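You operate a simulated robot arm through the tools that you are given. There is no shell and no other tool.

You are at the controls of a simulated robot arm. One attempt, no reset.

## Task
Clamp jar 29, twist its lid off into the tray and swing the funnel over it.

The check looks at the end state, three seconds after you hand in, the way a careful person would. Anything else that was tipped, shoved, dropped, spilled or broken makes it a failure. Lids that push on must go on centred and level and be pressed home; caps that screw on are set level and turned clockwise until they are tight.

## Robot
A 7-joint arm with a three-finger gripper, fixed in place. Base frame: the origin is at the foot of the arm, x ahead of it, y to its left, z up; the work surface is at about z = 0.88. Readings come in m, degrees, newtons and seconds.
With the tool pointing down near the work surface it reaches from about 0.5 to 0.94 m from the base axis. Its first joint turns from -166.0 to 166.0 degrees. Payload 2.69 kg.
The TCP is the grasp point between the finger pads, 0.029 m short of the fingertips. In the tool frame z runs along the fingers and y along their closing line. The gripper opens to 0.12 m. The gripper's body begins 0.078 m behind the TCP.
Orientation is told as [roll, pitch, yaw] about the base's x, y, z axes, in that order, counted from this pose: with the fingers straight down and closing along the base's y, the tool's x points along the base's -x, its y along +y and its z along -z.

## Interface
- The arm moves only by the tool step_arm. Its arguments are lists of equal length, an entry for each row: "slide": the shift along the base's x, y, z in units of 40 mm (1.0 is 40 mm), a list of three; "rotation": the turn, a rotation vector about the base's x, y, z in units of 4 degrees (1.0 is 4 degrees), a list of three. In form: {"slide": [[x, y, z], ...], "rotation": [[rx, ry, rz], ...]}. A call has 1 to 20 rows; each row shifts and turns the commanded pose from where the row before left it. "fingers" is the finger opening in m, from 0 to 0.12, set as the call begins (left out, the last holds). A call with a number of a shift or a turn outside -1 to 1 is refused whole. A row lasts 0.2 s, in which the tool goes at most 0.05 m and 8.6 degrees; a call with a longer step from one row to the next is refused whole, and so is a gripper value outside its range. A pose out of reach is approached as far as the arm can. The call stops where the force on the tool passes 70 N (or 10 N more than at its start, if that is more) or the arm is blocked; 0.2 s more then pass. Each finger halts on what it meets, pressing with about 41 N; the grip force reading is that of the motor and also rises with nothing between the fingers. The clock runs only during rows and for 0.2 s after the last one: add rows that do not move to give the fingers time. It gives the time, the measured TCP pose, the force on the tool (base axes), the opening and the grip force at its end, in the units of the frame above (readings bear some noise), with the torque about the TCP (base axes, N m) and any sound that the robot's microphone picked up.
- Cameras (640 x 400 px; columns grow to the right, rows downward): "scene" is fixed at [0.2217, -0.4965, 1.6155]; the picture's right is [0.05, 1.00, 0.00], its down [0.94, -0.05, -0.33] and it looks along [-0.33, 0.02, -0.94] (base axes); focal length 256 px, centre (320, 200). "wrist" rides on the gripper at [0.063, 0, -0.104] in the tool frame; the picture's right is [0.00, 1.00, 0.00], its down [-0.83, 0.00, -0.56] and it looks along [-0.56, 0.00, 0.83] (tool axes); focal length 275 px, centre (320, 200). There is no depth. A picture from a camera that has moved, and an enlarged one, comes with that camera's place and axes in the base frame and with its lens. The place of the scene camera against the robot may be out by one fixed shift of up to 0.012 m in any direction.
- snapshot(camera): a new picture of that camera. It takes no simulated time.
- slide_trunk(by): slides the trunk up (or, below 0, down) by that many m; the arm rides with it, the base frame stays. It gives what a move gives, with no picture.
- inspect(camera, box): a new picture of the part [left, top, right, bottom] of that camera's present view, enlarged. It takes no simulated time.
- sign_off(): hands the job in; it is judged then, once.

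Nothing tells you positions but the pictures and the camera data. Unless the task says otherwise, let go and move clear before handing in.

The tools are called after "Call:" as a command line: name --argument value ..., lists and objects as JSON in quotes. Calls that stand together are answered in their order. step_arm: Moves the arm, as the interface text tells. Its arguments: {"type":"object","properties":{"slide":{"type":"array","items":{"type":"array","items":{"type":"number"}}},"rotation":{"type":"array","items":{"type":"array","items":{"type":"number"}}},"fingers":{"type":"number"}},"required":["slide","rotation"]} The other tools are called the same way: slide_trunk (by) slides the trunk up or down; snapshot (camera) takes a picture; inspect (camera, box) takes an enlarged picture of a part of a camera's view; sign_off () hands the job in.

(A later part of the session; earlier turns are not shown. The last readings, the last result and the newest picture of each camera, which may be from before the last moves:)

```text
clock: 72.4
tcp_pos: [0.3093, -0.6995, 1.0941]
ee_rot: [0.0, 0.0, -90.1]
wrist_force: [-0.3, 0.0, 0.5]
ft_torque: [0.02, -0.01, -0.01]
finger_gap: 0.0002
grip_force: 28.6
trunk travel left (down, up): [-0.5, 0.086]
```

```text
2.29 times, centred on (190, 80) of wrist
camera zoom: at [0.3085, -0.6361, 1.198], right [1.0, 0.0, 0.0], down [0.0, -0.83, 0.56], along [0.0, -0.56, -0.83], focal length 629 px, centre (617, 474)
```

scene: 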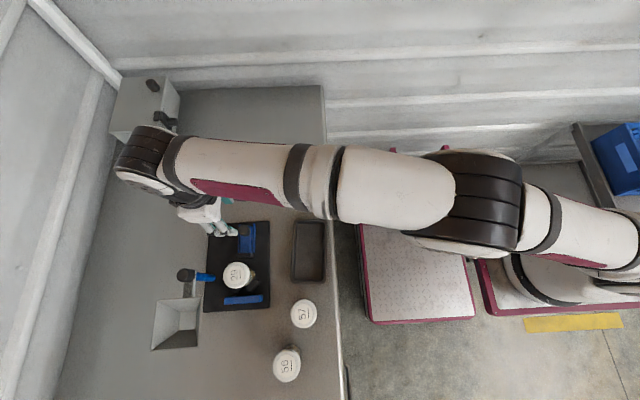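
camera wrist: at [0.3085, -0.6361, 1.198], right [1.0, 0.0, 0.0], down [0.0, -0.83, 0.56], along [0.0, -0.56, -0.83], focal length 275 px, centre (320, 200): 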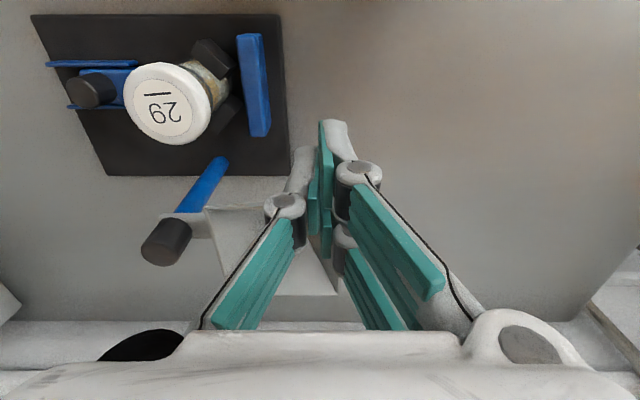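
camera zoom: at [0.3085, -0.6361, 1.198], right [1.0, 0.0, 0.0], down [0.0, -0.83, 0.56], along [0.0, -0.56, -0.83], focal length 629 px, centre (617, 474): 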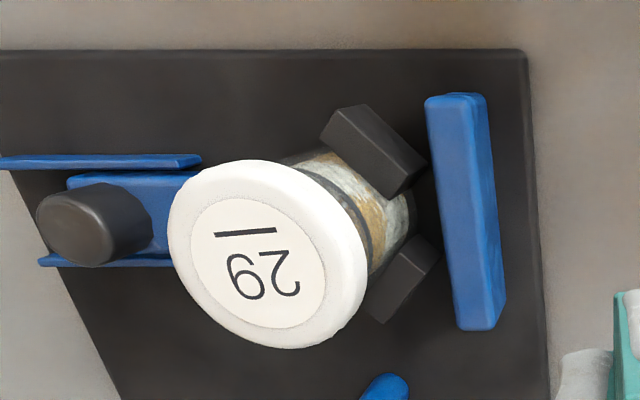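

The bar's outer face is at x ≈ 0.2535. I lower the closed fingers behind it, at x ≈ 0.309.

Call:
step_arm --slide '[[0, 0, -0.6], [0, 0, -0.8], [0, 0, -0.8], [0, 0, -0.8], [0, 0, -0.7], [0, 0, -0.4], [0, 0, 0]]' --rotation '[[0, 0, 0], [0, 0, 0], [0, 0, 0], [0, 0, 0], [0, 0, 0], [0, 0, 0], [0, 0, 0]]'

Call:
snapshot --camera "wrist"

```text
clock: 73.7
tcp_pos: [0.3106, -0.7079, 0.9617]
ee_rot: [0.1, -1.7, -90.0]
wrist_force: [-1.1, 1.0, 19.2]
ft_torque: [-0.66, -0.03, -0.24]
finger_gap: 0.0001
grip_force: 29.0
trunk travel left (down, up): [-0.5, 0.086]
stopped in row 6: the force on the tool passed its limit at 89 N (the readings are from after the stop); the commanded pose is now the measured one
```

```text
taken
camera wrist: at [0.3089, -0.6412, 1.063], right [1.0, 0.01, 0.0], down [0.0, -0.81, 0.58], along [0.01, -0.58, -0.81], focal length 275 px, centre (320, 200)
```

wrist: 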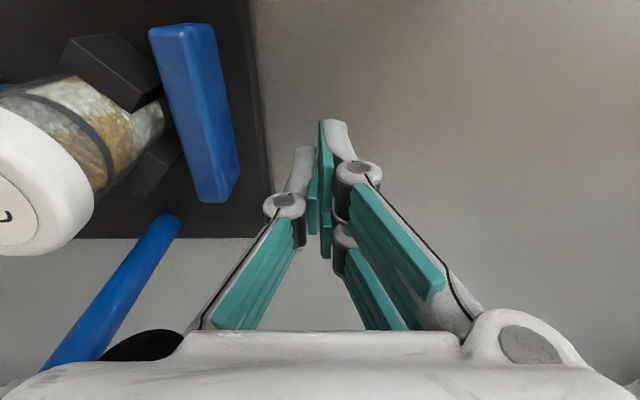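

A hard contact: the torque reading places it at y ≈ -0.742, on the funnel's rim, so the hand is bulkier on that side than I allowed. I back straight up and check for damage.

Call:
step_arm --slide '[[0, 0.1, 0.3], [0, 0.1, 0.6], [0, 0, 0.8], [0, 0, 0.8], [0, 0, 0.6], [0, 0, 0]]' --rotation '[[0, 0, 0], [0, 0, 0], [0, 0, 0], [0, 0, 0], [0, 0, 0], [0, 0, 0]]'

Call:
snapshot --camera "wrist"

Call:
inspect --camera "scene" --box '[140, 200, 340, 325]'

Call:
snapshot --camera "scene"

```text
clock: 75.1
tcp_pos: [0.3107, -0.6985, 1.0824]
ee_rot: [0.2, -1.4, -89.8]
wrist_force: [-1.5, 0.3, 0.3]
ft_torque: [0.02, 0.02, -0.02]
finger_gap: 0.0
grip_force: 28.8
trunk travel left (down, up): [-0.5, 0.086]
```

```text
taken
camera wrist: at [0.31, -0.6334, 1.1841], right [1.0, 0.01, 0.0], down [0.0, -0.82, 0.57], along [0.01, -0.57, -0.82], focal length 275 px, centre (320, 200)
```

wrist: 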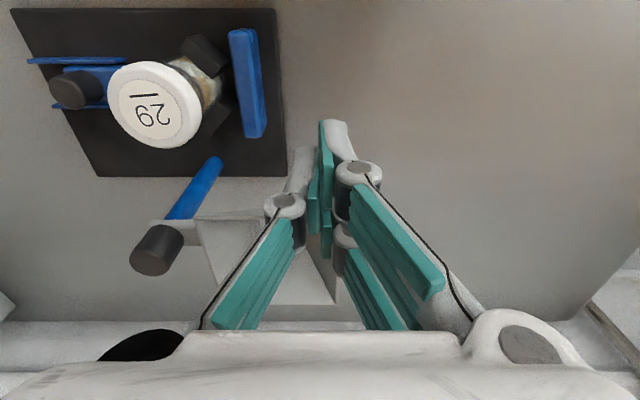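

```text
3.20 times, centred on (240, 262) of scene
camera zoom: at [0.2217, -0.4965, 1.6155], right [0.05, 1.0, 0.0], down [0.94, -0.05, -0.33], along [-0.33, 0.02, -0.94], focal length 820 px, centre (576, 0)
```

zoom: 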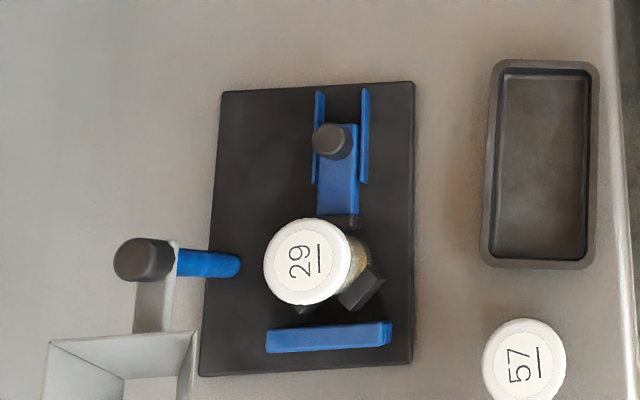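

```text
taken
```

scene: 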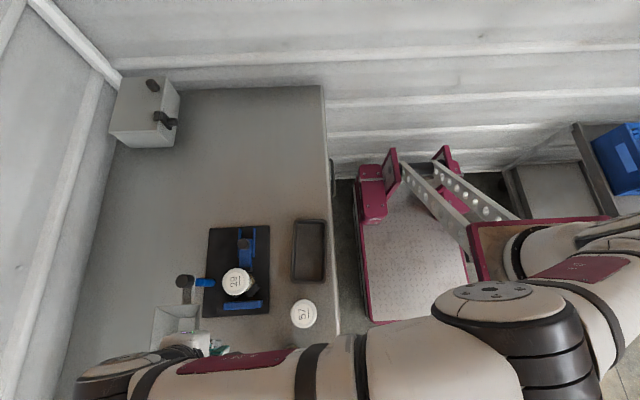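

Nothing has tipped and the plate is no further displaced. Pushing from that side is too tight, so I will undo the shift the way it arose: pull the slider back to its stop so that it drags the plate, then re-clamp gently. First I level the hand and return over the knob.

Call:
step_arm --slide '[[0, 0, 0.4], [-0.4, 0, 0.1], [-0.8, 0, 0], [-0.9, 0.01, 0], [-0.9, 0.01, 0], [-0.9, 0.01, 0], [-0.8, 0.01, 0], [-0.5, 0.02, 0], [-0.19, 0, 0], [0, 0, 0]]' --rotation '[[0.35, 0.05, -0.05], [0, 0, 0], [0, 0, 0], [0, 0, 0], [0, 0, 0], [0, 0, 0], [0, 0, 0], [0, 0, 0], [0, 0, 0], [0, 0, 0]]' --fingers 0.06

Call:
snapshot --camera "wrist"

Call:
inspect --camera "wrist" --box '[240, 40, 440, 165]'

```text
clock: 77.3
tcp_pos: [0.0953, -0.6967, 1.1015]
ee_rot: [0.0, 0.1, -90.1]
wrist_force: [-0.3, 0.2, 0.2]
ft_torque: [0.03, 0.0, -0.01]
finger_gap: 0.0601
grip_force: 0.0
trunk travel left (down, up): [-0.5, 0.086]
```

```text
taken
camera wrist: at [0.0937, -0.6332, 1.2051], right [1.0, 0.0, 0.0], down [0.0, -0.83, 0.55], along [0.0, -0.55, -0.83], focal length 275 px, centre (320, 200)
```

wrist: 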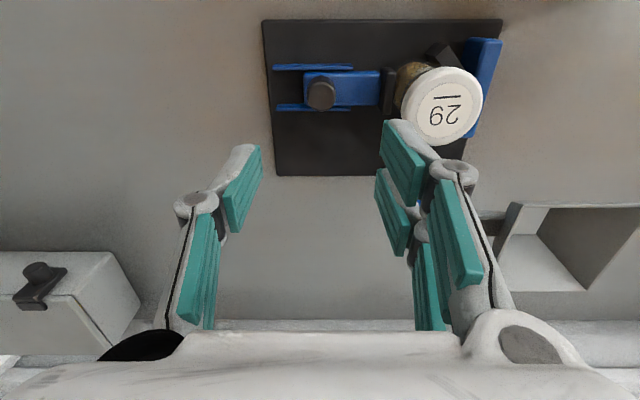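

```text
3.20 times, centred on (340, 102) of wrist
camera zoom: at [0.0937, -0.6332, 1.2051], right [1.0, 0.0, 0.0], down [0.0, -0.83, 0.55], along [0.0, -0.55, -0.83], focal length 881 px, centre (256, 512)
```

zoom: 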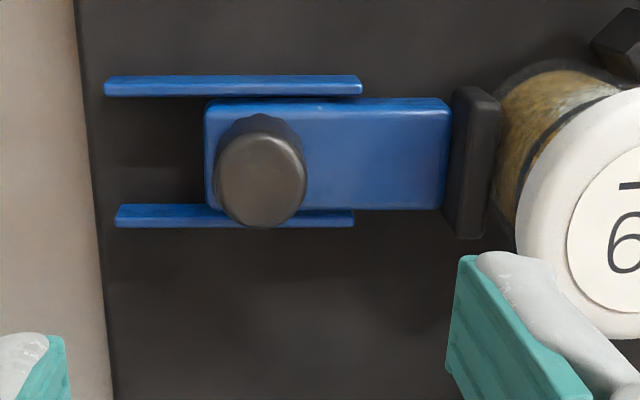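

Aligned over the knob. I descend, grip it and pull the slider back in -x step by step.

Call:
step_arm --slide '[[0, 0, -0.6], [0, 0, -0.8], [0, 0, -0.8], [0, 0, -0.8], [0, 0, -0.6], [0, 0, -0.26], [0, 0, 0]]' --rotation '[[0, 0, 0], [0, 0, 0], [0, 0, 0], [0, 0, 0], [0, 0, 0], [0, 0, 0], [0, 0, 0]]'

Call:
step_arm --slide '[[0, 0, 0], [0, 0, 0], [0, 0, 0], [0, 0, 0]]' --rotation '[[0, 0, 0], [0, 0, 0], [0, 0, 0], [0, 0, 0]]' --fingers 0.01

Call:
step_arm --slide '[[-0.05, 0, 0], [-0.1, 0, 0], [-0.1, 0, 0], [-0.1, 0, 0], [-0.1, 0, 0], [0, 0, 0]]' --rotation '[[0, 0, 0], [0, 0, 0], [0, 0, 0], [0, 0, 0], [0, 0, 0], [0, 0, 0]]'

Call:
snapshot --camera "wrist"

```text
clock: 78.9
tcp_pos: [0.0968, -0.6962, 0.9471]
ee_rot: [0.0, 0.1, -90.1]
wrist_force: [0.2, -0.8, 0.5]
ft_torque: [-0.02, 0.03, 0.03]
finger_gap: 0.0599
grip_force: 0.0
trunk travel left (down, up): [-0.5, 0.086]
```

```text
clock: 79.9
tcp_pos: [0.0963, -0.6957, 0.9477]
ee_rot: [-0.1, 0.1, -90.0]
wrist_force: [2.1, -0.1, 0.7]
ft_torque: [0.0, -0.09, 0.0]
finger_gap: 0.0265
grip_force: 40.9
trunk travel left (down, up): [-0.5, 0.086]
```

```text
clock: 81.3
tcp_pos: [0.0761, -0.696, 0.9467]
ee_rot: [-0.1, 0.1, -90.2]
wrist_force: [-3.5, -4.2, 0.0]
ft_torque: [-0.3, 0.76, -0.21]
finger_gap: 0.0266
grip_force: 41.0
trunk travel left (down, up): [-0.5, 0.086]
```

```text
taken
camera wrist: at [0.0752, -0.6328, 1.0507], right [1.0, 0.0, 0.0], down [0.0, -0.83, 0.55], along [0.0, -0.55, -0.83], focal length 275 px, centre (320, 200)
```

wrist: 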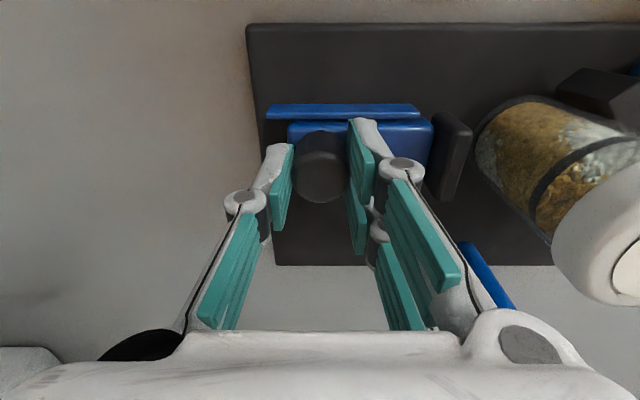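

The slider is nearly back at its start. I go on in small steps, watching for the stop to take up the load and drag the plate.

Call:
step_arm --slide '[[-0.05, 0, 0], [-0.05, 0, 0], [0, 0, 0]]' --rotation '[[0, 0, 0], [0, 0, 0], [0, 0, 0]]'

Call:
step_arm --slide '[[-0.05, 0, 0], [0, 0, 0]]' --rotation '[[0, 0, 0], [0, 0, 0]]'

Call:
step_arm --slide '[[-0.05, 0, 0], [0, 0, 0]]' --rotation '[[0, 0, 0], [0, 0, 0]]'

Call:
snapshot --camera "wrist"

```text
clock: 82.1
tcp_pos: [0.0734, -0.6961, 0.9469]
ee_rot: [0.0, 0.1, -90.0]
wrist_force: [-1.6, -5.9, 0.4]
ft_torque: [-0.16, -0.03, 0.0]
finger_gap: 0.0267
grip_force: 40.6
trunk travel left (down, up): [-0.5, 0.086]
```

```text
clock: 82.7
tcp_pos: [0.0717, -0.696, 0.9466]
ee_rot: [0.0, 0.1, -90.1]
wrist_force: [1.9, -3.9, -0.3]
ft_torque: [-0.06, -0.07, -0.12]
finger_gap: 0.0263
grip_force: 40.9
trunk travel left (down, up): [-0.5, 0.086]
```

```text
clock: 83.3
tcp_pos: [0.0721, -0.6966, 0.9477]
ee_rot: [0.3, 0.1, -89.9]
wrist_force: [9.1, -2.4, 0.0]
ft_torque: [-0.06, -0.96, 0.08]
finger_gap: 0.0267
grip_force: 40.8
trunk travel left (down, up): [-0.5, 0.086]
```

```text
taken
camera wrist: at [0.0704, -0.6328, 1.0507], right [1.0, 0.0, 0.0], down [0.0, -0.83, 0.55], along [0.0, -0.55, -0.83], focal length 275 px, centre (320, 200)
```

wrist: 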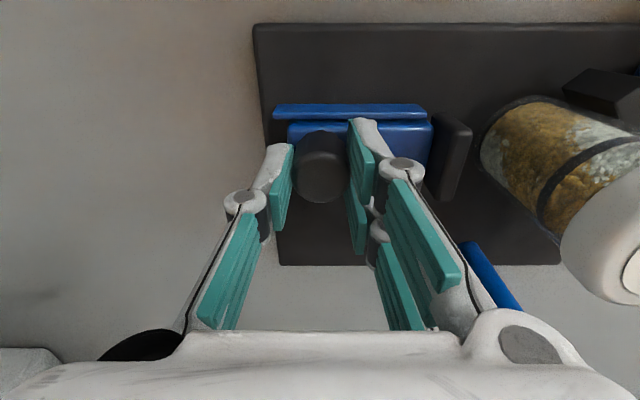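

The stop is reached at TCP x ≈ 0.072, which means the plate is displaced 12.4 mm. I keep pulling in small steps so the plate follows.

Call:
step_arm --slide '[[-0.04, 0, 0], [0, 0, 0]]' --rotation '[[0, 0, 0], [0, 0, 0]]'

Call:
step_arm --slide '[[-0.04, 0, 0], [0, 0, 0]]' --rotation '[[0, 0, 0], [0, 0, 0]]'

Call:
step_arm --slide '[[-0.04, 0, 0], [0, 0, 0]]' --rotation '[[0, 0, 0], [0, 0, 0]]'

Call:
step_arm --slide '[[-0.03, 0, 0], [0, 0, 0]]' --rotation '[[0, 0, 0], [0, 0, 0]]'

```text
clock: 83.9
tcp_pos: [0.069, -0.6962, 0.9473]
ee_rot: [0.1, 0.0, -90.1]
wrist_force: [12.3, -0.3, 0.8]
ft_torque: [0.08, -0.32, 0.08]
finger_gap: 0.0267
grip_force: 41.5
trunk travel left (down, up): [-0.5, 0.086]
```

```text
clock: 84.5
tcp_pos: [0.0665, -0.696, 0.9469]
ee_rot: [0.0, 0.1, -90.2]
wrist_force: [11.0, 0.3, 0.0]
ft_torque: [-0.08, -0.24, 0.0]
finger_gap: 0.0267
grip_force: 40.9
trunk travel left (down, up): [-0.5, 0.086]
```

```text
clock: 85.1
tcp_pos: [0.0664, -0.6959, 0.9465]
ee_rot: [0.1, 0.2, -90.0]
wrist_force: [13.2, -0.9, -0.7]
ft_torque: [0.0, -0.35, 0.04]
finger_gap: 0.0269
grip_force: 40.8
trunk travel left (down, up): [-0.5, 0.086]
```

```text
clock: 85.7
tcp_pos: [0.0646, -0.6955, 0.9464]
ee_rot: [0.0, 0.2, -90.0]
wrist_force: [12.3, 0.0, -0.1]
ft_torque: [-0.06, -0.26, 0.02]
finger_gap: 0.0267
grip_force: 41.5
trunk travel left (down, up): [-0.5, 0.086]
```

The plate follows smoothly at about 12 N. About 5 mm remain.

Call:
step_arm --slide '[[-0.04, 0, 0], [0, 0, 0]]' --rotation '[[0, 0, 0], [0, 0, 0]]'

Call:
step_arm --slide '[[-0.04, 0, 0], [0, 0, 0]]' --rotation '[[0, 0, 0], [0, 0, 0]]'

Call:
snapshot --camera "wrist"

Call:
inspect --camera "scene" --box '[140, 200, 340, 325]'

```text
clock: 86.3
tcp_pos: [0.062, -0.6954, 0.9473]
ee_rot: [-0.1, 0.0, -90.1]
wrist_force: [12.7, -2.0, 1.0]
ft_torque: [-0.09, -0.3, 0.04]
finger_gap: 0.0269
grip_force: 41.0
trunk travel left (down, up): [-0.5, 0.086]
```

```text
clock: 86.9
tcp_pos: [0.0624, -0.6958, 0.9461]
ee_rot: [0.0, 0.1, -90.2]
wrist_force: [14.4, -0.1, 3.1]
ft_torque: [0.04, -0.36, 0.1]
finger_gap: 0.0267
grip_force: 41.3
trunk travel left (down, up): [-0.5, 0.086]
```

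```text
taken
camera wrist: at [0.0602, -0.6328, 1.0507], right [1.0, 0.0, 0.0], down [0.0, -0.83, 0.56], along [0.0, -0.56, -0.83], focal length 275 px, centre (320, 200)
```

wrist: 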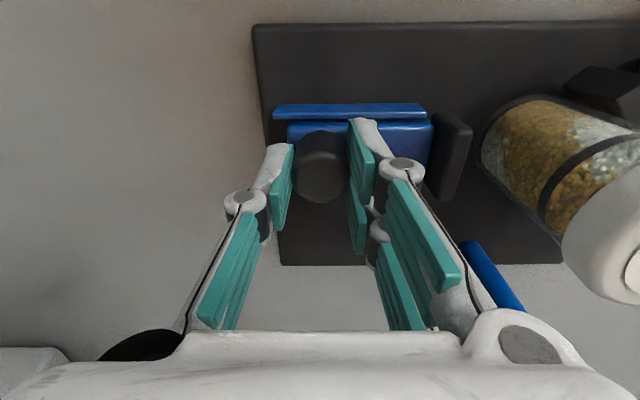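

```text
3.20 times, centred on (240, 262) of scene
camera zoom: at [0.2217, -0.4965, 1.6155], right [0.05, 1.0, 0.0], down [0.94, -0.05, -0.33], along [-0.33, 0.02, -0.94], focal length 820 px, centre (576, 0)
```

zoom: 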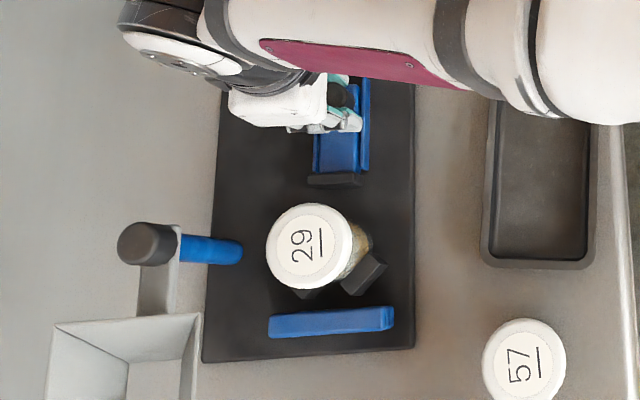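

Only about 2 mm remain by the scene picture: the plate corners are 3 px off. A final small pull.

Call:
step_arm --slide '[[-0.04, 0, 0], [0, 0, 0]]' --rotation '[[0, 0, 0], [0, 0, 0]]'

Call:
step_arm --slide '[[-0.02, 0, 0], [0, 0, 0]]' --rotation '[[0, 0, 0], [0, 0, 0]]'

Call:
inspect --camera "scene" --box '[140, 200, 340, 325]'

```text
clock: 87.5
tcp_pos: [0.0592, -0.6958, 0.9475]
ee_rot: [0.0, 0.0, -90.0]
wrist_force: [13.3, -0.5, 3.6]
ft_torque: [-0.07, -0.38, 0.02]
finger_gap: 0.0267
grip_force: 40.5
trunk travel left (down, up): [-0.5, 0.086]
```

```text
clock: 88.1
tcp_pos: [0.0592, -0.696, 0.9458]
ee_rot: [0.1, 0.0, -90.1]
wrist_force: [15.4, 0.2, 5.2]
ft_torque: [0.02, -0.44, -0.06]
finger_gap: 0.0268
grip_force: 41.0
trunk travel left (down, up): [-0.5, 0.086]
```

```text
3.20 times, centred on (240, 262) of scene
camera zoom: at [0.2217, -0.4965, 1.6155], right [0.05, 1.0, 0.0], down [0.94, -0.05, -0.33], along [-0.33, 0.02, -0.94], focal length 820 px, centre (576, 0)
```

zoom: 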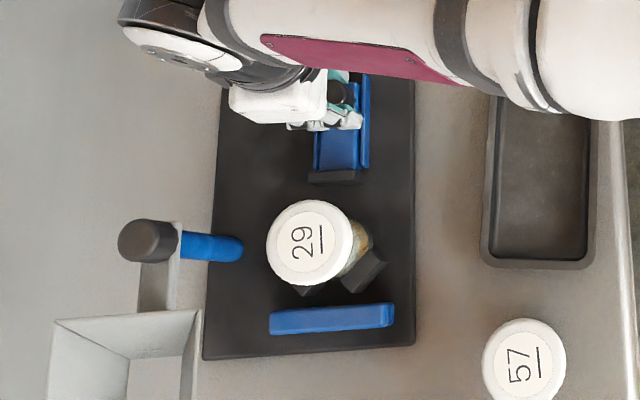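

The plate is back on its original spot: the corners match the first picture to within a pixel. Now I slide the clamp forward again and press with no more than about 15 N.

Call:
step_arm --slide '[[0.1, 0, 0], [0.1, 0, 0], [0.1, 0, 0], [0.1, 0, 0], [0.1, 0, 0], [0.05, 0, 0], [0, 0, 0]]' --rotation '[[0, 0, 0], [0, 0, 0], [0, 0, 0], [0, 0, 0], [0, 0, 0], [0, 0, 0], [0, 0, 0]]'

Call:
step_arm --slide '[[0.05, 0, 0], [0, 0, 0]]' --rotation '[[0, 0, 0], [0, 0, 0]]'

Call:
step_arm --slide '[[0.03, 0, 0], [0, 0, 0]]' --rotation '[[0, 0, 0], [0, 0, 0]]'

```text
clock: 89.7
tcp_pos: [0.0808, -0.6949, 0.9475]
ee_rot: [0.0, 0.1, -90.1]
wrist_force: [7.3, 2.2, 2.3]
ft_torque: [0.23, -0.32, 0.14]
finger_gap: 0.0266
grip_force: 40.8
trunk travel left (down, up): [-0.5, 0.086]
```

```text
clock: 90.3
tcp_pos: [0.0823, -0.6964, 0.9471]
ee_rot: [0.0, 0.0, -90.2]
wrist_force: [6.6, 4.0, 0.4]
ft_torque: [0.11, -0.09, 0.04]
finger_gap: 0.0268
grip_force: 41.3
trunk travel left (down, up): [-0.5, 0.086]
```

```text
clock: 90.9
tcp_pos: [0.0826, -0.6964, 0.9477]
ee_rot: [0.0, 0.2, -90.2]
wrist_force: [1.8, 3.9, -0.5]
ft_torque: [0.12, -0.08, -0.01]
finger_gap: 0.0266
grip_force: 41.0
trunk travel left (down, up): [-0.5, 0.086]
```

Call:
step_arm --slide '[[0.03, 0, 0], [0, 0, 0]]' --rotation '[[0, 0, 0], [0, 0, 0]]'

Call:
step_arm --slide '[[0.03, 0, 0], [0, 0, 0]]' --rotation '[[0, 0, 0], [0, 0, 0]]'

Call:
inspect --camera "scene" --box '[140, 200, 340, 325]'

```text
clock: 91.5
tcp_pos: [0.0832, -0.696, 0.9468]
ee_rot: [0.0, 0.1, -90.2]
wrist_force: [-5.3, 3.2, -0.3]
ft_torque: [0.02, 0.2, 0.01]
finger_gap: 0.0266
grip_force: 40.9
trunk travel left (down, up): [-0.5, 0.086]
```

```text
clock: 92.1
tcp_pos: [0.0849, -0.6956, 0.9479]
ee_rot: [-0.2, 0.1, -90.1]
wrist_force: [-11.1, 2.0, -0.3]
ft_torque: [0.03, 0.22, -0.23]
finger_gap: 0.0267
grip_force: 40.5
trunk travel left (down, up): [-0.5, 0.086]
```

```text
3.20 times, centred on (240, 262) of scene
camera zoom: at [0.2217, -0.4965, 1.6155], right [0.05, 1.0, 0.0], down [0.94, -0.05, -0.33], along [-0.33, 0.02, -0.94], focal length 820 px, centre (576, 0)
```

zoom: 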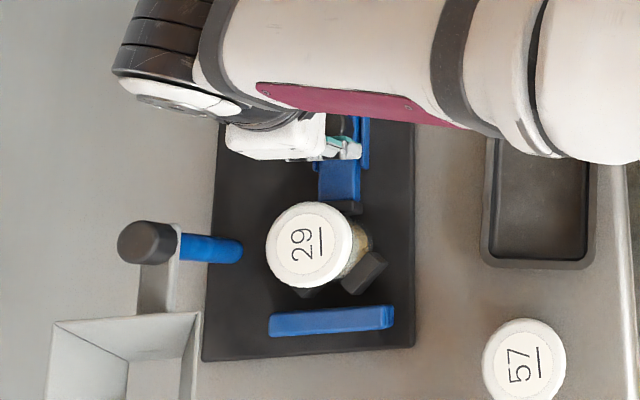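

The pad is pressed on the jar with about 11 N and the plate has not moved noticeably. I release the knob, rise and check the clamp.

Call:
step_arm --slide '[[0, 0, 0], [0, 0, 0], [0, 0, 0.1], [0, 0, 0.5], [0, 0, 0.8], [0, 0, 0.8], [0, 0, 0.8], [0, 0, 0.6], [0, 0, 0]]' --rotation '[[0, 0, 0], [0, 0, 0], [0, 0, 0], [0, 0, 0], [0, 0, 0], [0, 0, 0], [0, 0, 0], [0, 0, 0], [0, 0, 0]]' --fingers 0.05

Call:
inspect --camera "wrist" --box '[220, 10, 500, 160]'

Call:
inspect --camera "scene" --box '[140, 200, 340, 325]'

```text
clock: 94.1
tcp_pos: [0.0859, -0.6959, 1.0923]
ee_rot: [0.1, 0.1, -90.1]
wrist_force: [0.8, -0.3, 0.5]
ft_torque: [0.0, -0.03, -0.01]
finger_gap: 0.0501
grip_force: 0.1
trunk travel left (down, up): [-0.5, 0.086]
```

```text
2.29 times, centred on (360, 85) of wrist
camera zoom: at [0.085, -0.6331, 1.1955], right [1.0, 0.0, 0.0], down [0.0, -0.83, 0.56], along [0.0, -0.56, -0.83], focal length 629 px, centre (229, 463)
```

zoom: 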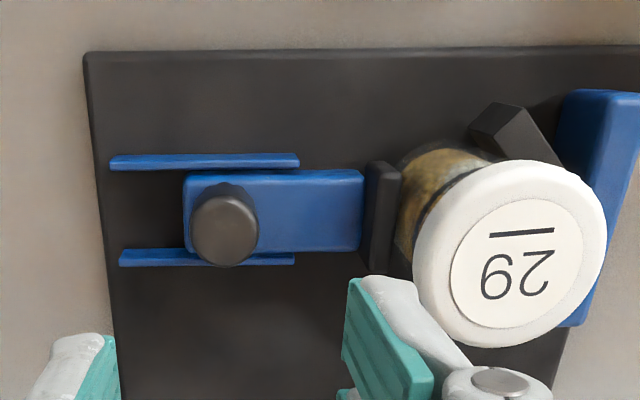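

```text
3.20 times, centred on (240, 262) of scene
camera zoom: at [0.2217, -0.4965, 1.6155], right [0.05, 1.0, 0.0], down [0.94, -0.05, -0.33], along [-0.33, 0.02, -0.94], focal length 820 px, centre (576, 0)
```

zoom: 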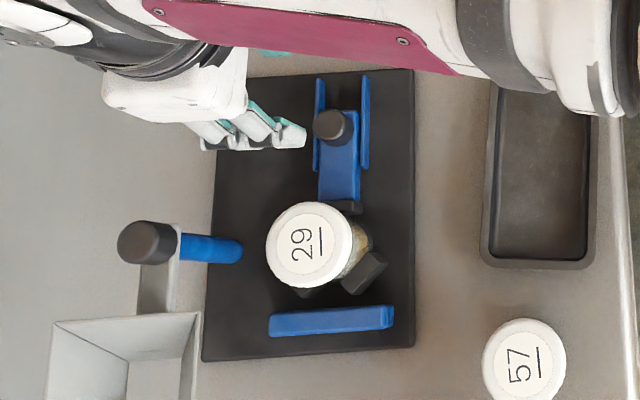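

The clamp appears closed. I want a flatter side view to verify that the jar stands upright and the pad really touches it, so I move to the +y side and look across.

Call:
step_arm --slide '[[0.33, 0.82, 0], [0.33, 0.82, 0], [0.33, 0.82, -0.2], [0.33, 0.82, -0.3], [0.33, 0.82, -0.3], [0.33, 0.8, -0.2], [0, 0, 0]]' --rotation '[[0, 0, 0], [0, 0, 0], [0, 0, 0], [0, 0, 0], [0, 0, 0], [0, 0, 0], [0, 0, 0]]' --fingers 0.12

Call:
snapshot --camera "wrist"

Call:
inspect --camera "wrist" --box '[180, 140, 480, 330]'

Call:
inspect --camera "scene" --box '[140, 200, 340, 325]'

```text
clock: 95.7
tcp_pos: [0.165, -0.5012, 1.0518]
ee_rot: [0.0, 0.2, -90.1]
wrist_force: [-0.1, -1.2, -0.4]
ft_torque: [0.02, 0.0, -0.03]
finger_gap: 0.1199
grip_force: 0.0
trunk travel left (down, up): [-0.5, 0.086]
```

```text
taken
camera wrist: at [0.163, -0.437, 1.1558], right [1.0, 0.0, 0.0], down [0.0, -0.83, 0.56], along [0.0, -0.56, -0.83], focal length 275 px, centre (320, 200)
```

wrist: 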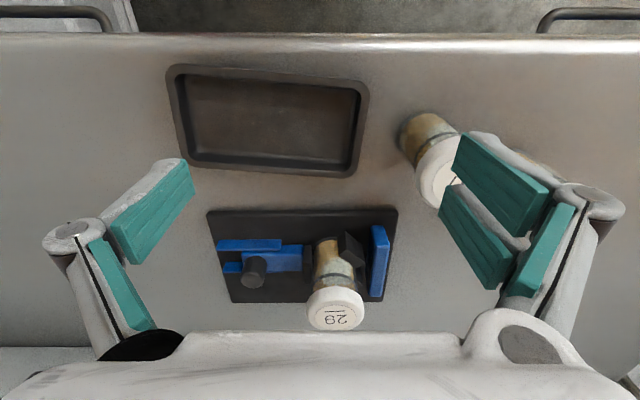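

```text
2.11 times, centred on (330, 235) of wrist
camera zoom: at [0.163, -0.437, 1.1558], right [1.0, 0.0, 0.0], down [0.0, -0.83, 0.56], along [0.0, -0.56, -0.83], focal length 580 px, centre (299, 126)
```

zoom: 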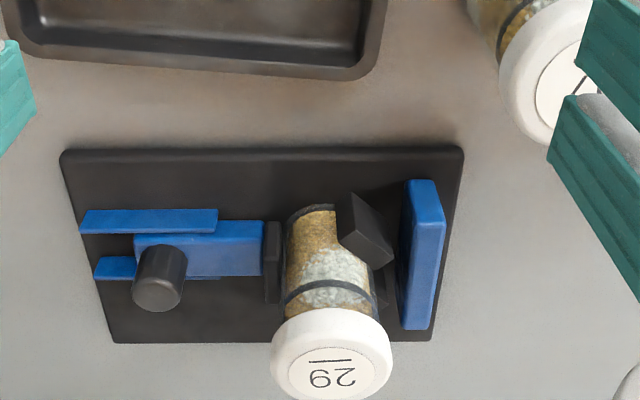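

```text
3.20 times, centred on (240, 262) of scene
camera zoom: at [0.2217, -0.4965, 1.6155], right [0.05, 1.0, 0.0], down [0.94, -0.05, -0.33], along [-0.33, 0.02, -0.94], focal length 820 px, centre (576, 0)
```

zoom: 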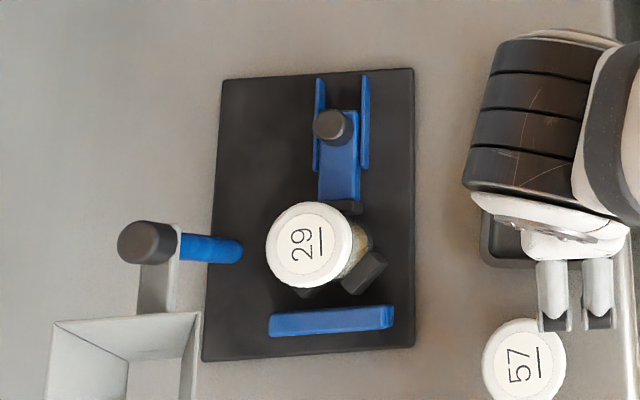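

Call:
inspect --camera "wrist" --box '[270, 220, 400, 335]'

Call:
inspect --camera "wrist" --box '[290, 230, 360, 300]'

```text
3.48 times, centred on (335, 278) of wrist
camera zoom: at [0.163, -0.437, 1.1558], right [1.0, 0.0, 0.0], down [0.0, -0.83, 0.56], along [0.0, -0.56, -0.83], focal length 958 px, centre (268, -70)
```

zoom: 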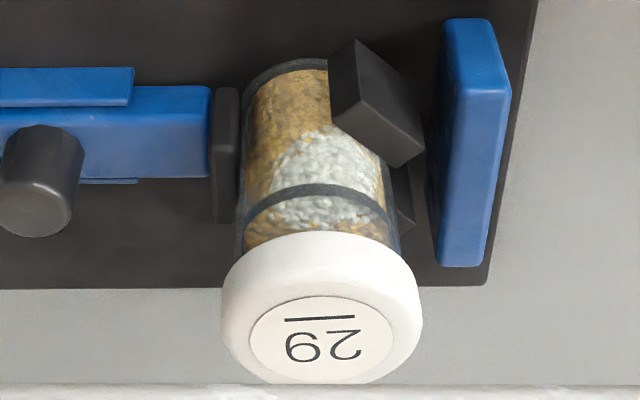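

```text
5.71 times, centred on (325, 265) of wrist
camera zoom: at [0.163, -0.437, 1.1558], right [1.0, 0.0, 0.0], down [0.0, -0.83, 0.56], along [0.0, -0.56, -0.83], focal length 1573 px, centre (291, -171)
```

zoom: 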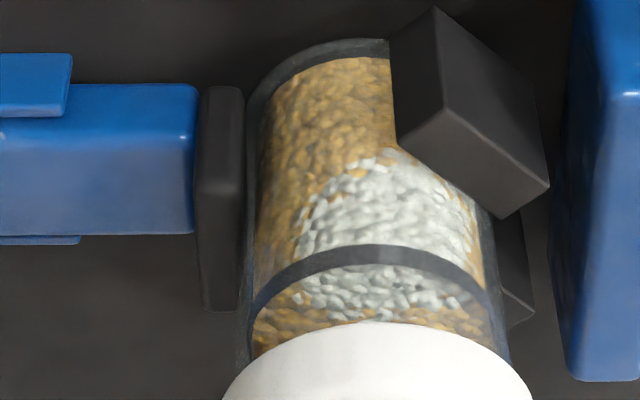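

The glass touches both pad and V-blocks and the jar stands upright. Now I go over the lid at (0.180, -0.695), turned to yaw -110°, to have room for a counter-clockwise twist.

Call:
step_arm --slide '[[0, -0.3, 0.5], [0.05, -0.8, 0.4], [0.1, -0.9, 0], [0.1, -0.9, 0], [0.1, -0.9, 0], [0.025, -0.8, 0], [0, -0.24, 0], [0, 0, 0]]' --rotation '[[0, 0, 0], [0, 0, -1], [0, 0, -1], [0, 0, -1], [0, 0, -1], [0, 0, -1], [0, 0, 0], [0, 0, 0]]' --fingers 0.085

Call:
snapshot --camera "wrist"

Call:
inspect --camera "wrist" --box '[250, 40, 390, 160]'

```text
clock: 97.5
tcp_pos: [0.1797, -0.6941, 1.087]
ee_rot: [0.0, 0.0, -110.1]
wrist_force: [-0.7, 1.1, 0.0]
ft_torque: [0.01, -0.01, -0.03]
finger_gap: 0.0851
grip_force: 0.0
trunk travel left (down, up): [-0.5, 0.086]
```

```text
taken
camera wrist: at [0.2005, -0.6341, 1.1908], right [0.94, -0.34, 0.0], down [-0.28, -0.78, 0.55], along [-0.19, -0.52, -0.83], focal length 275 px, centre (320, 200)
```

wrist: 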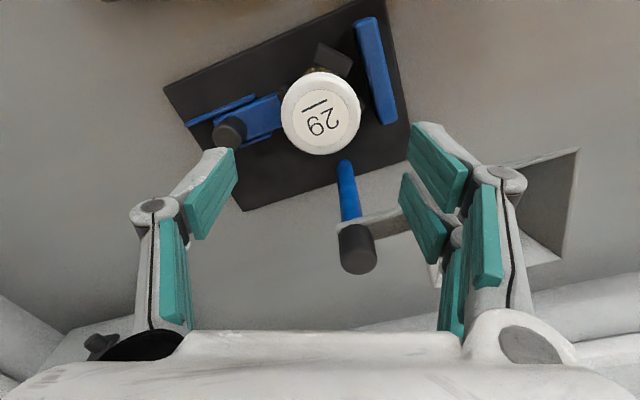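

```text
3.33 times, centred on (320, 100) of wrist
camera zoom: at [0.2005, -0.6341, 1.1908], right [0.94, -0.34, 0.0], down [-0.28, -0.78, 0.55], along [-0.19, -0.52, -0.83], focal length 918 px, centre (320, 533)
```

zoom: 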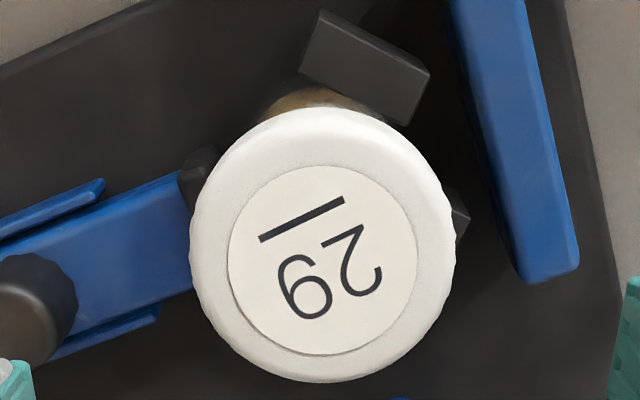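

The lid is centred under the gripper to within 1 mm. I descend to TCP z = 0.980, which keeps the palm above the funnel rim, and grip the lid.

Call:
step_arm --slide '[[0, -0.02, -0.6], [0, 0, -0.8], [0, 0, -0.7], [0, 0, -0.4], [0, 0, -0.17], [0, 0, 0]]' --rotation '[[0, 0, 0], [0, 0, 0], [0, 0, 0], [0, 0, 0], [0, 0, 0], [0, 0, 0]]'

Call:
step_arm --slide '[[0, 0, 0], [0, 0, 0], [0, 0, 0], [0, 0, 0]]' --rotation '[[0, 0, 0], [0, 0, 0], [0, 0, 0], [0, 0, 0]]' --fingers 0.03

Call:
snapshot --camera "wrist"

```text
clock: 98.9
tcp_pos: [0.1793, -0.695, 0.9807]
ee_rot: [0.0, 0.1, -110.2]
wrist_force: [0.0, 0.9, 0.2]
ft_torque: [-0.02, 0.02, -0.01]
finger_gap: 0.0847
grip_force: 0.0
trunk travel left (down, up): [-0.5, 0.086]
```

```text
clock: 99.9
tcp_pos: [0.1809, -0.6941, 0.9801]
ee_rot: [0.0, 0.0, -110.1]
wrist_force: [1.6, -0.4, 1.5]
ft_torque: [0.01, 0.0, 0.01]
finger_gap: 0.0564
grip_force: 41.1
trunk travel left (down, up): [-0.5, 0.086]
```

```text
taken
camera wrist: at [0.2007, -0.6352, 1.0842], right [0.94, -0.34, 0.0], down [-0.28, -0.78, 0.56], along [-0.19, -0.52, -0.83], focal length 275 px, centre (320, 200)
```

wrist: 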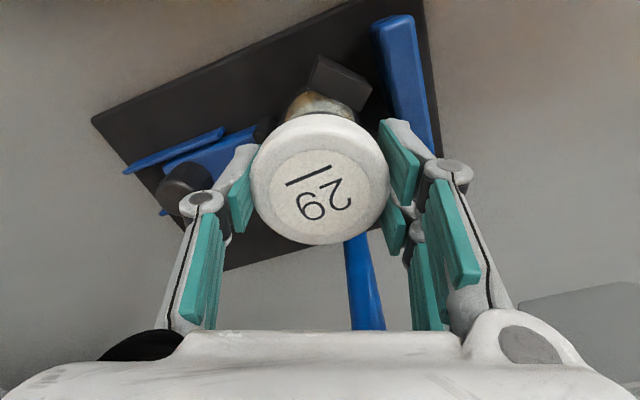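

Gripped at 56.4 mm. I try a first small counter-clockwise twist of 12° and read the torque.

Call:
step_arm --slide '[[0, 0, 0], [0, 0, 0], [0, 0, 0]]' --rotation '[[0, 0, 1], [0, 0, 1], [0, 0, 1]]'

Call:
inspect --camera "wrist" --box '[120, 15, 440, 275]'

Call:
inspect --camera "scene" --box '[140, 200, 340, 325]'

```text
clock: 100.7
tcp_pos: [0.1809, -0.694, 0.9807]
ee_rot: [0.2, 0.0, -98.0]
wrist_force: [3.3, -3.1, 3.1]
ft_torque: [-0.01, -0.02, -0.01]
finger_gap: 0.0563
grip_force: 41.0
trunk travel left (down, up): [-0.5, 0.086]
```

```text
1.54 times, centred on (280, 145) of wrist
camera zoom: at [0.1879, -0.6319, 1.0841], right [0.99, -0.14, 0.0], down [-0.11, -0.82, 0.56], along [-0.07, -0.55, -0.83], focal length 424 px, centre (382, 285)
```

zoom: 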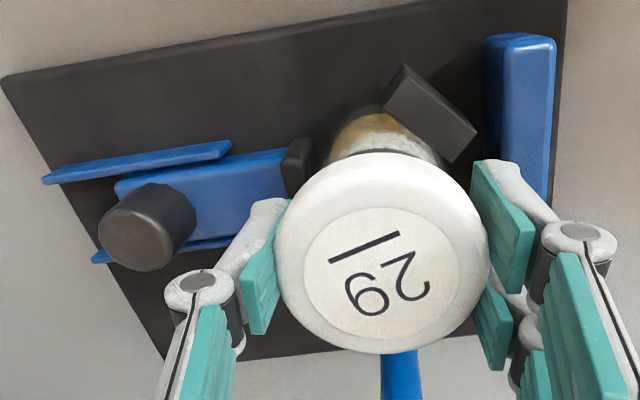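

```text
3.20 times, centred on (240, 262) of scene
camera zoom: at [0.2217, -0.4965, 1.6155], right [0.05, 1.0, 0.0], down [0.94, -0.05, -0.33], along [-0.33, 0.02, -0.94], focal length 820 px, centre (576, 0)
```

zoom: 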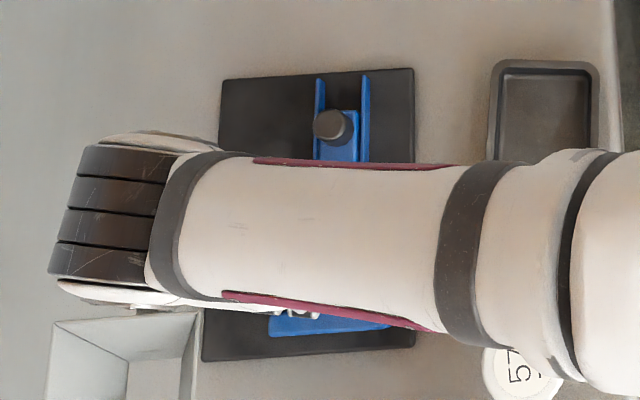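

The lid follows the gripper with almost no torque. I continue counter-clockwise to yaw -30°.

Call:
step_arm --slide '[[0, 0, 0], [0, 0, 0], [0, 0, 0], [0, 0, 0], [0, 0, 0], [0, 0, 0], [0, 0, 0], [0, 0, 0], [0, 0, 0]]' --rotation '[[0, 0, 1], [0, 0, 1], [0, 0, 1], [0, 0, 1], [0, 0, 1], [0, 0, 1], [0, 0, 1], [0, 0, 1], [0, 0, 0]]'

Call:
inspect --camera "wrist" --box '[120, 15, 440, 275]'

```text
clock: 102.7
tcp_pos: [0.1802, -0.6941, 0.9809]
ee_rot: [0.0, -0.1, -66.0]
wrist_force: [4.7, -4.0, 3.4]
ft_torque: [-0.07, -0.13, -0.01]
finger_gap: 0.0564
grip_force: 40.9
trunk travel left (down, up): [-0.5, 0.086]
```

```text
1.54 times, centred on (280, 145) of wrist
camera zoom: at [0.1536, -0.6366, 1.0845], right [0.91, 0.41, 0.0], down [0.34, -0.76, 0.56], along [0.23, -0.51, -0.83], focal length 424 px, centre (382, 285)
```

zoom: 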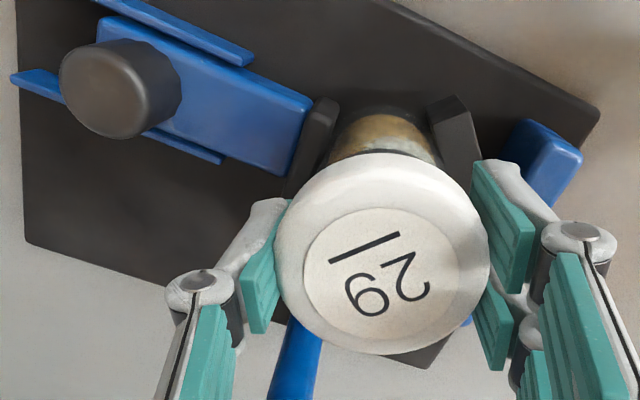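

Call:
step_arm --slide '[[0, 0, 0], [0, 0, 0], [0, 0, 0], [0, 0, 0], [0, 0, 0], [0, 0, 0], [0, 0, 0], [0, 0, 0], [0, 0, 0], [0, 0, 0]]' --rotation '[[0, 0, 1], [0, 0, 1], [0, 0, 1], [0, 0, 1], [0, 0, 1], [0, 0, 1], [0, 0, 1], [0, 0, 1], [0, 0, 1], [0, 0, 0]]'

Call:
inspect --camera "wrist" --box '[120, 15, 440, 275]'

```text
clock: 104.9
tcp_pos: [0.1791, -0.6942, 0.9817]
ee_rot: [0.0, 0.0, -30.1]
wrist_force: [6.3, -2.2, 9.3]
ft_torque: [-0.03, -0.04, -0.01]
finger_gap: 0.0564
grip_force: 41.0
trunk travel left (down, up): [-0.5, 0.086]
```

```text
1.54 times, centred on (280, 145) of wrist
camera zoom: at [0.1246, -0.6625, 1.0846], right [0.5, 0.87, 0.0], down [0.72, -0.41, 0.56], along [0.48, -0.28, -0.83], focal length 424 px, centre (382, 285)
```

zoom: 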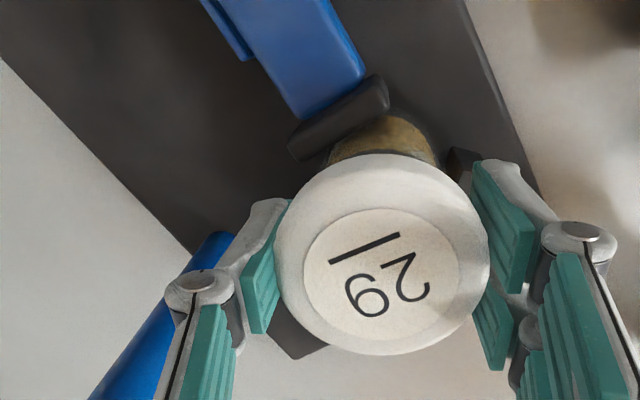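

The rising vertical force shows the lid is climbing its thread. I ease up 1 mm, release, turn back 80° and regrip for another turn.

Call:
step_arm --slide '[[0, 0, 0.03], [0, 0, 0]]' --rotation '[[0, 0, 0], [0, 0, 0]]'

Call:
step_arm --slide '[[0, 0, 0], [0, 0, 0]]' --rotation '[[0, 0, 0], [0, 0, 0]]' --fingers 0.08

Call:
step_arm --slide '[[0, 0, 0], [0, 0, 0], [0, 0, 0], [0, 0, 0], [0, 0, 0], [0, 0, 0], [0, 0, 0], [0, 0, 0], [0, 0, 0], [0, 0, 0], [0, 0, 0], [0, 0, 0], [0, 0, 0], [0, 0, 0], [0, 0, 0], [0, 0, 0], [0, 0, 0], [0, 0, 0], [0, 0, 0], [0, 0, 0]]' --rotation '[[0, 0, -1], [0, 0, -1], [0, 0, -1], [0, 0, -1], [0, 0, -1], [0, 0, -1], [0, 0, -1], [0, 0, -1], [0, 0, -1], [0, 0, -1], [0, 0, -1], [0, 0, -1], [0, 0, -1], [0, 0, -1], [0, 0, -1], [0, 0, -1], [0, 0, -1], [0, 0, -1], [0, 0, -1], [0, 0, -1]]'

Call:
snapshot --camera "wrist"

Call:
inspect --camera "wrist" --box '[220, 80, 420, 280]'

```text
clock: 105.5
tcp_pos: [0.1799, -0.6943, 0.9809]
ee_rot: [0.1, 0.1, -30.0]
wrist_force: [5.8, -4.1, 1.8]
ft_torque: [-0.1, -0.09, 0.01]
finger_gap: 0.0565
grip_force: 41.1
trunk travel left (down, up): [-0.5, 0.086]
```

```text
clock: 106.1
tcp_pos: [0.1789, -0.6936, 0.9813]
ee_rot: [-0.1, 0.1, -30.1]
wrist_force: [-0.7, -0.6, 0.0]
ft_torque: [0.0, 0.0, 0.05]
finger_gap: 0.0803
grip_force: 0.0
trunk travel left (down, up): [-0.5, 0.086]
```

```text
clock: 110.3
tcp_pos: [0.1792, -0.6937, 0.9808]
ee_rot: [0.0, 0.1, -110.3]
wrist_force: [-0.6, -0.4, -1.0]
ft_torque: [0.02, 0.03, 0.0]
finger_gap: 0.08
grip_force: 0.1
trunk travel left (down, up): [-0.5, 0.086]
```

```text
taken
camera wrist: at [0.2005, -0.6346, 1.0851], right [0.94, -0.34, 0.0], down [-0.28, -0.78, 0.55], along [-0.19, -0.52, -0.83], focal length 275 px, centre (320, 200)
```

wrist: 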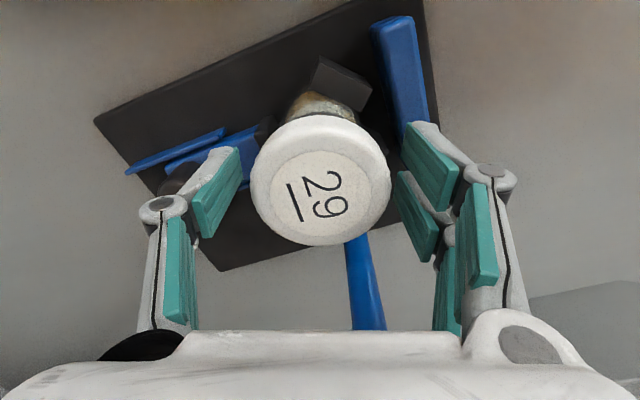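

```text
2.00 times, centred on (320, 180) of wrist
camera zoom: at [0.2005, -0.6346, 1.0851], right [0.94, -0.34, 0.0], down [-0.28, -0.78, 0.55], along [-0.19, -0.52, -0.83], focal length 551 px, centre (320, 240)
```

zoom: 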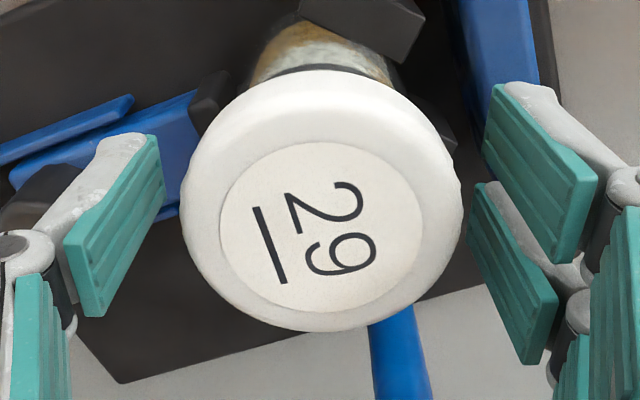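

The lid turned 80° and its label grew slightly, so it is rising. I grip again and twist another 80°, with a slight upward drift.

Call:
step_arm --slide '[[0, 0, 0], [0, 0, 0], [0, 0, 0], [0, 0, 0]]' --rotation '[[0, 0, 0], [0, 0, 0], [0, 0, 0], [0, 0, 0]]' --fingers 0.03

Call:
step_arm --slide '[[0, 0, 0.002], [0, 0, 0.002], [0, 0, 0.002], [0, 0, 0.002], [0, 0, 0.002], [0, 0, 0.002], [0, 0, 0.002], [0, 0, 0.002], [0, 0, 0.002], [0, 0, 0.002]]' --rotation '[[0, 0, 1], [0, 0, 1], [0, 0, 1], [0, 0, 1], [0, 0, 1], [0, 0, 1], [0, 0, 1], [0, 0, 1], [0, 0, 1], [0, 0, 1]]'

Call:
step_arm --slide '[[0, 0, 0.002], [0, 0, 0.002], [0, 0, 0.002], [0, 0, 0.002], [0, 0, 0.002], [0, 0, 0.002], [0, 0, 0.002], [0, 0, 0.002], [0, 0, 0.002], [0, 0, 0.002]]' --rotation '[[0, 0, 1], [0, 0, 1], [0, 0, 1], [0, 0, 1], [0, 0, 1], [0, 0, 1], [0, 0, 1], [0, 0, 1], [0, 0, 1], [0, 0, 1]]'

Call:
inspect --camera "wrist" --box '[220, 80, 420, 280]'

```text
clock: 111.3
tcp_pos: [0.18, -0.6942, 0.9819]
ee_rot: [-0.1, 0.0, -110.1]
wrist_force: [2.1, 0.5, 1.2]
ft_torque: [0.04, 0.0, 0.03]
finger_gap: 0.056
grip_force: 41.0
trunk travel left (down, up): [-0.5, 0.086]
```

```text
clock: 113.5
tcp_pos: [0.18, -0.6948, 0.9829]
ee_rot: [0.0, 0.0, -70.0]
wrist_force: [0.5, 0.9, 0.0]
ft_torque: [0.01, -0.01, -0.02]
finger_gap: 0.0561
grip_force: 41.2
trunk travel left (down, up): [-0.5, 0.086]
```

```text
clock: 115.7
tcp_pos: [0.1799, -0.6932, 0.9832]
ee_rot: [0.0, 0.1, -30.0]
wrist_force: [-0.9, 0.1, 0.4]
ft_torque: [0.0, 0.03, -0.02]
finger_gap: 0.056
grip_force: 40.5
trunk travel left (down, up): [-0.5, 0.086]
```

```text
2.00 times, centred on (320, 180) of wrist
camera zoom: at [0.1244, -0.6625, 1.0873], right [0.5, 0.87, 0.0], down [0.72, -0.41, 0.56], along [0.48, -0.28, -0.83], focal length 551 px, centre (320, 240)
```

zoom: 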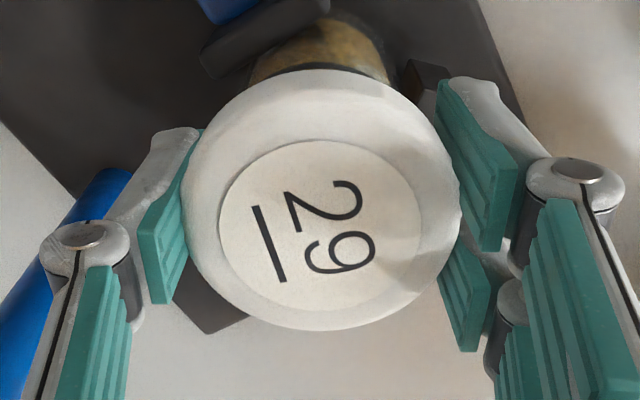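

All forces are near zero now, so the lid may be free. I test by raising 4 mm slowly.

Call:
step_arm --slide '[[0, 0, 0.03], [0, 0, 0.03], [0, 0, 0.04], [0, 0, 0]]' --rotation '[[0, 0, 0], [0, 0, 0], [0, 0, 0], [0, 0, 0]]'

Call:
snapshot --camera "wrist"

Call:
inspect --camera "wrist" --box '[220, 80, 420, 280]'

```text
clock: 116.7
tcp_pos: [0.1799, -0.6935, 0.9877]
ee_rot: [0.0, 0.1, -30.1]
wrist_force: [-0.5, 0.2, -0.4]
ft_torque: [0.04, 0.01, -0.01]
finger_gap: 0.0556
grip_force: 41.0
trunk travel left (down, up): [-0.5, 0.086]
```

```text
taken
camera wrist: at [0.1245, -0.6627, 1.0913], right [0.5, 0.87, 0.0], down [0.72, -0.41, 0.56], along [0.48, -0.28, -0.83], focal length 275 px, centre (320, 200)
```

wrist: 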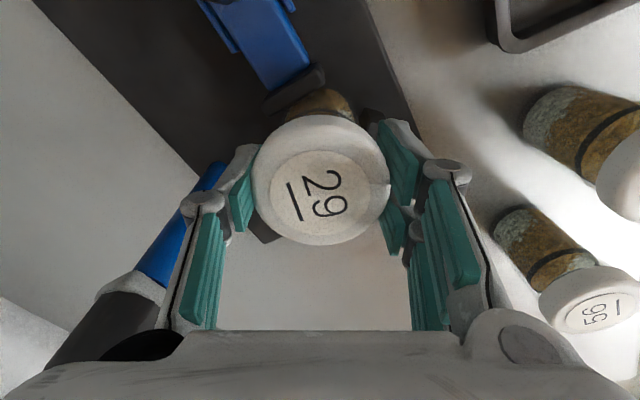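

```text
2.00 times, centred on (320, 180) of wrist
camera zoom: at [0.1245, -0.6627, 1.0913], right [0.5, 0.87, 0.0], down [0.72, -0.41, 0.56], along [0.48, -0.28, -0.83], focal length 551 px, centre (320, 240)
```

zoom: 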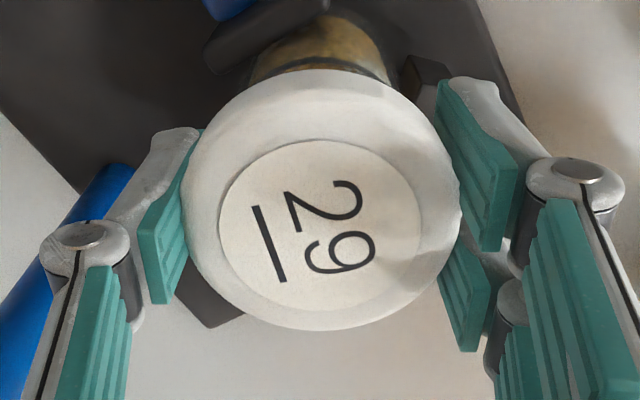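

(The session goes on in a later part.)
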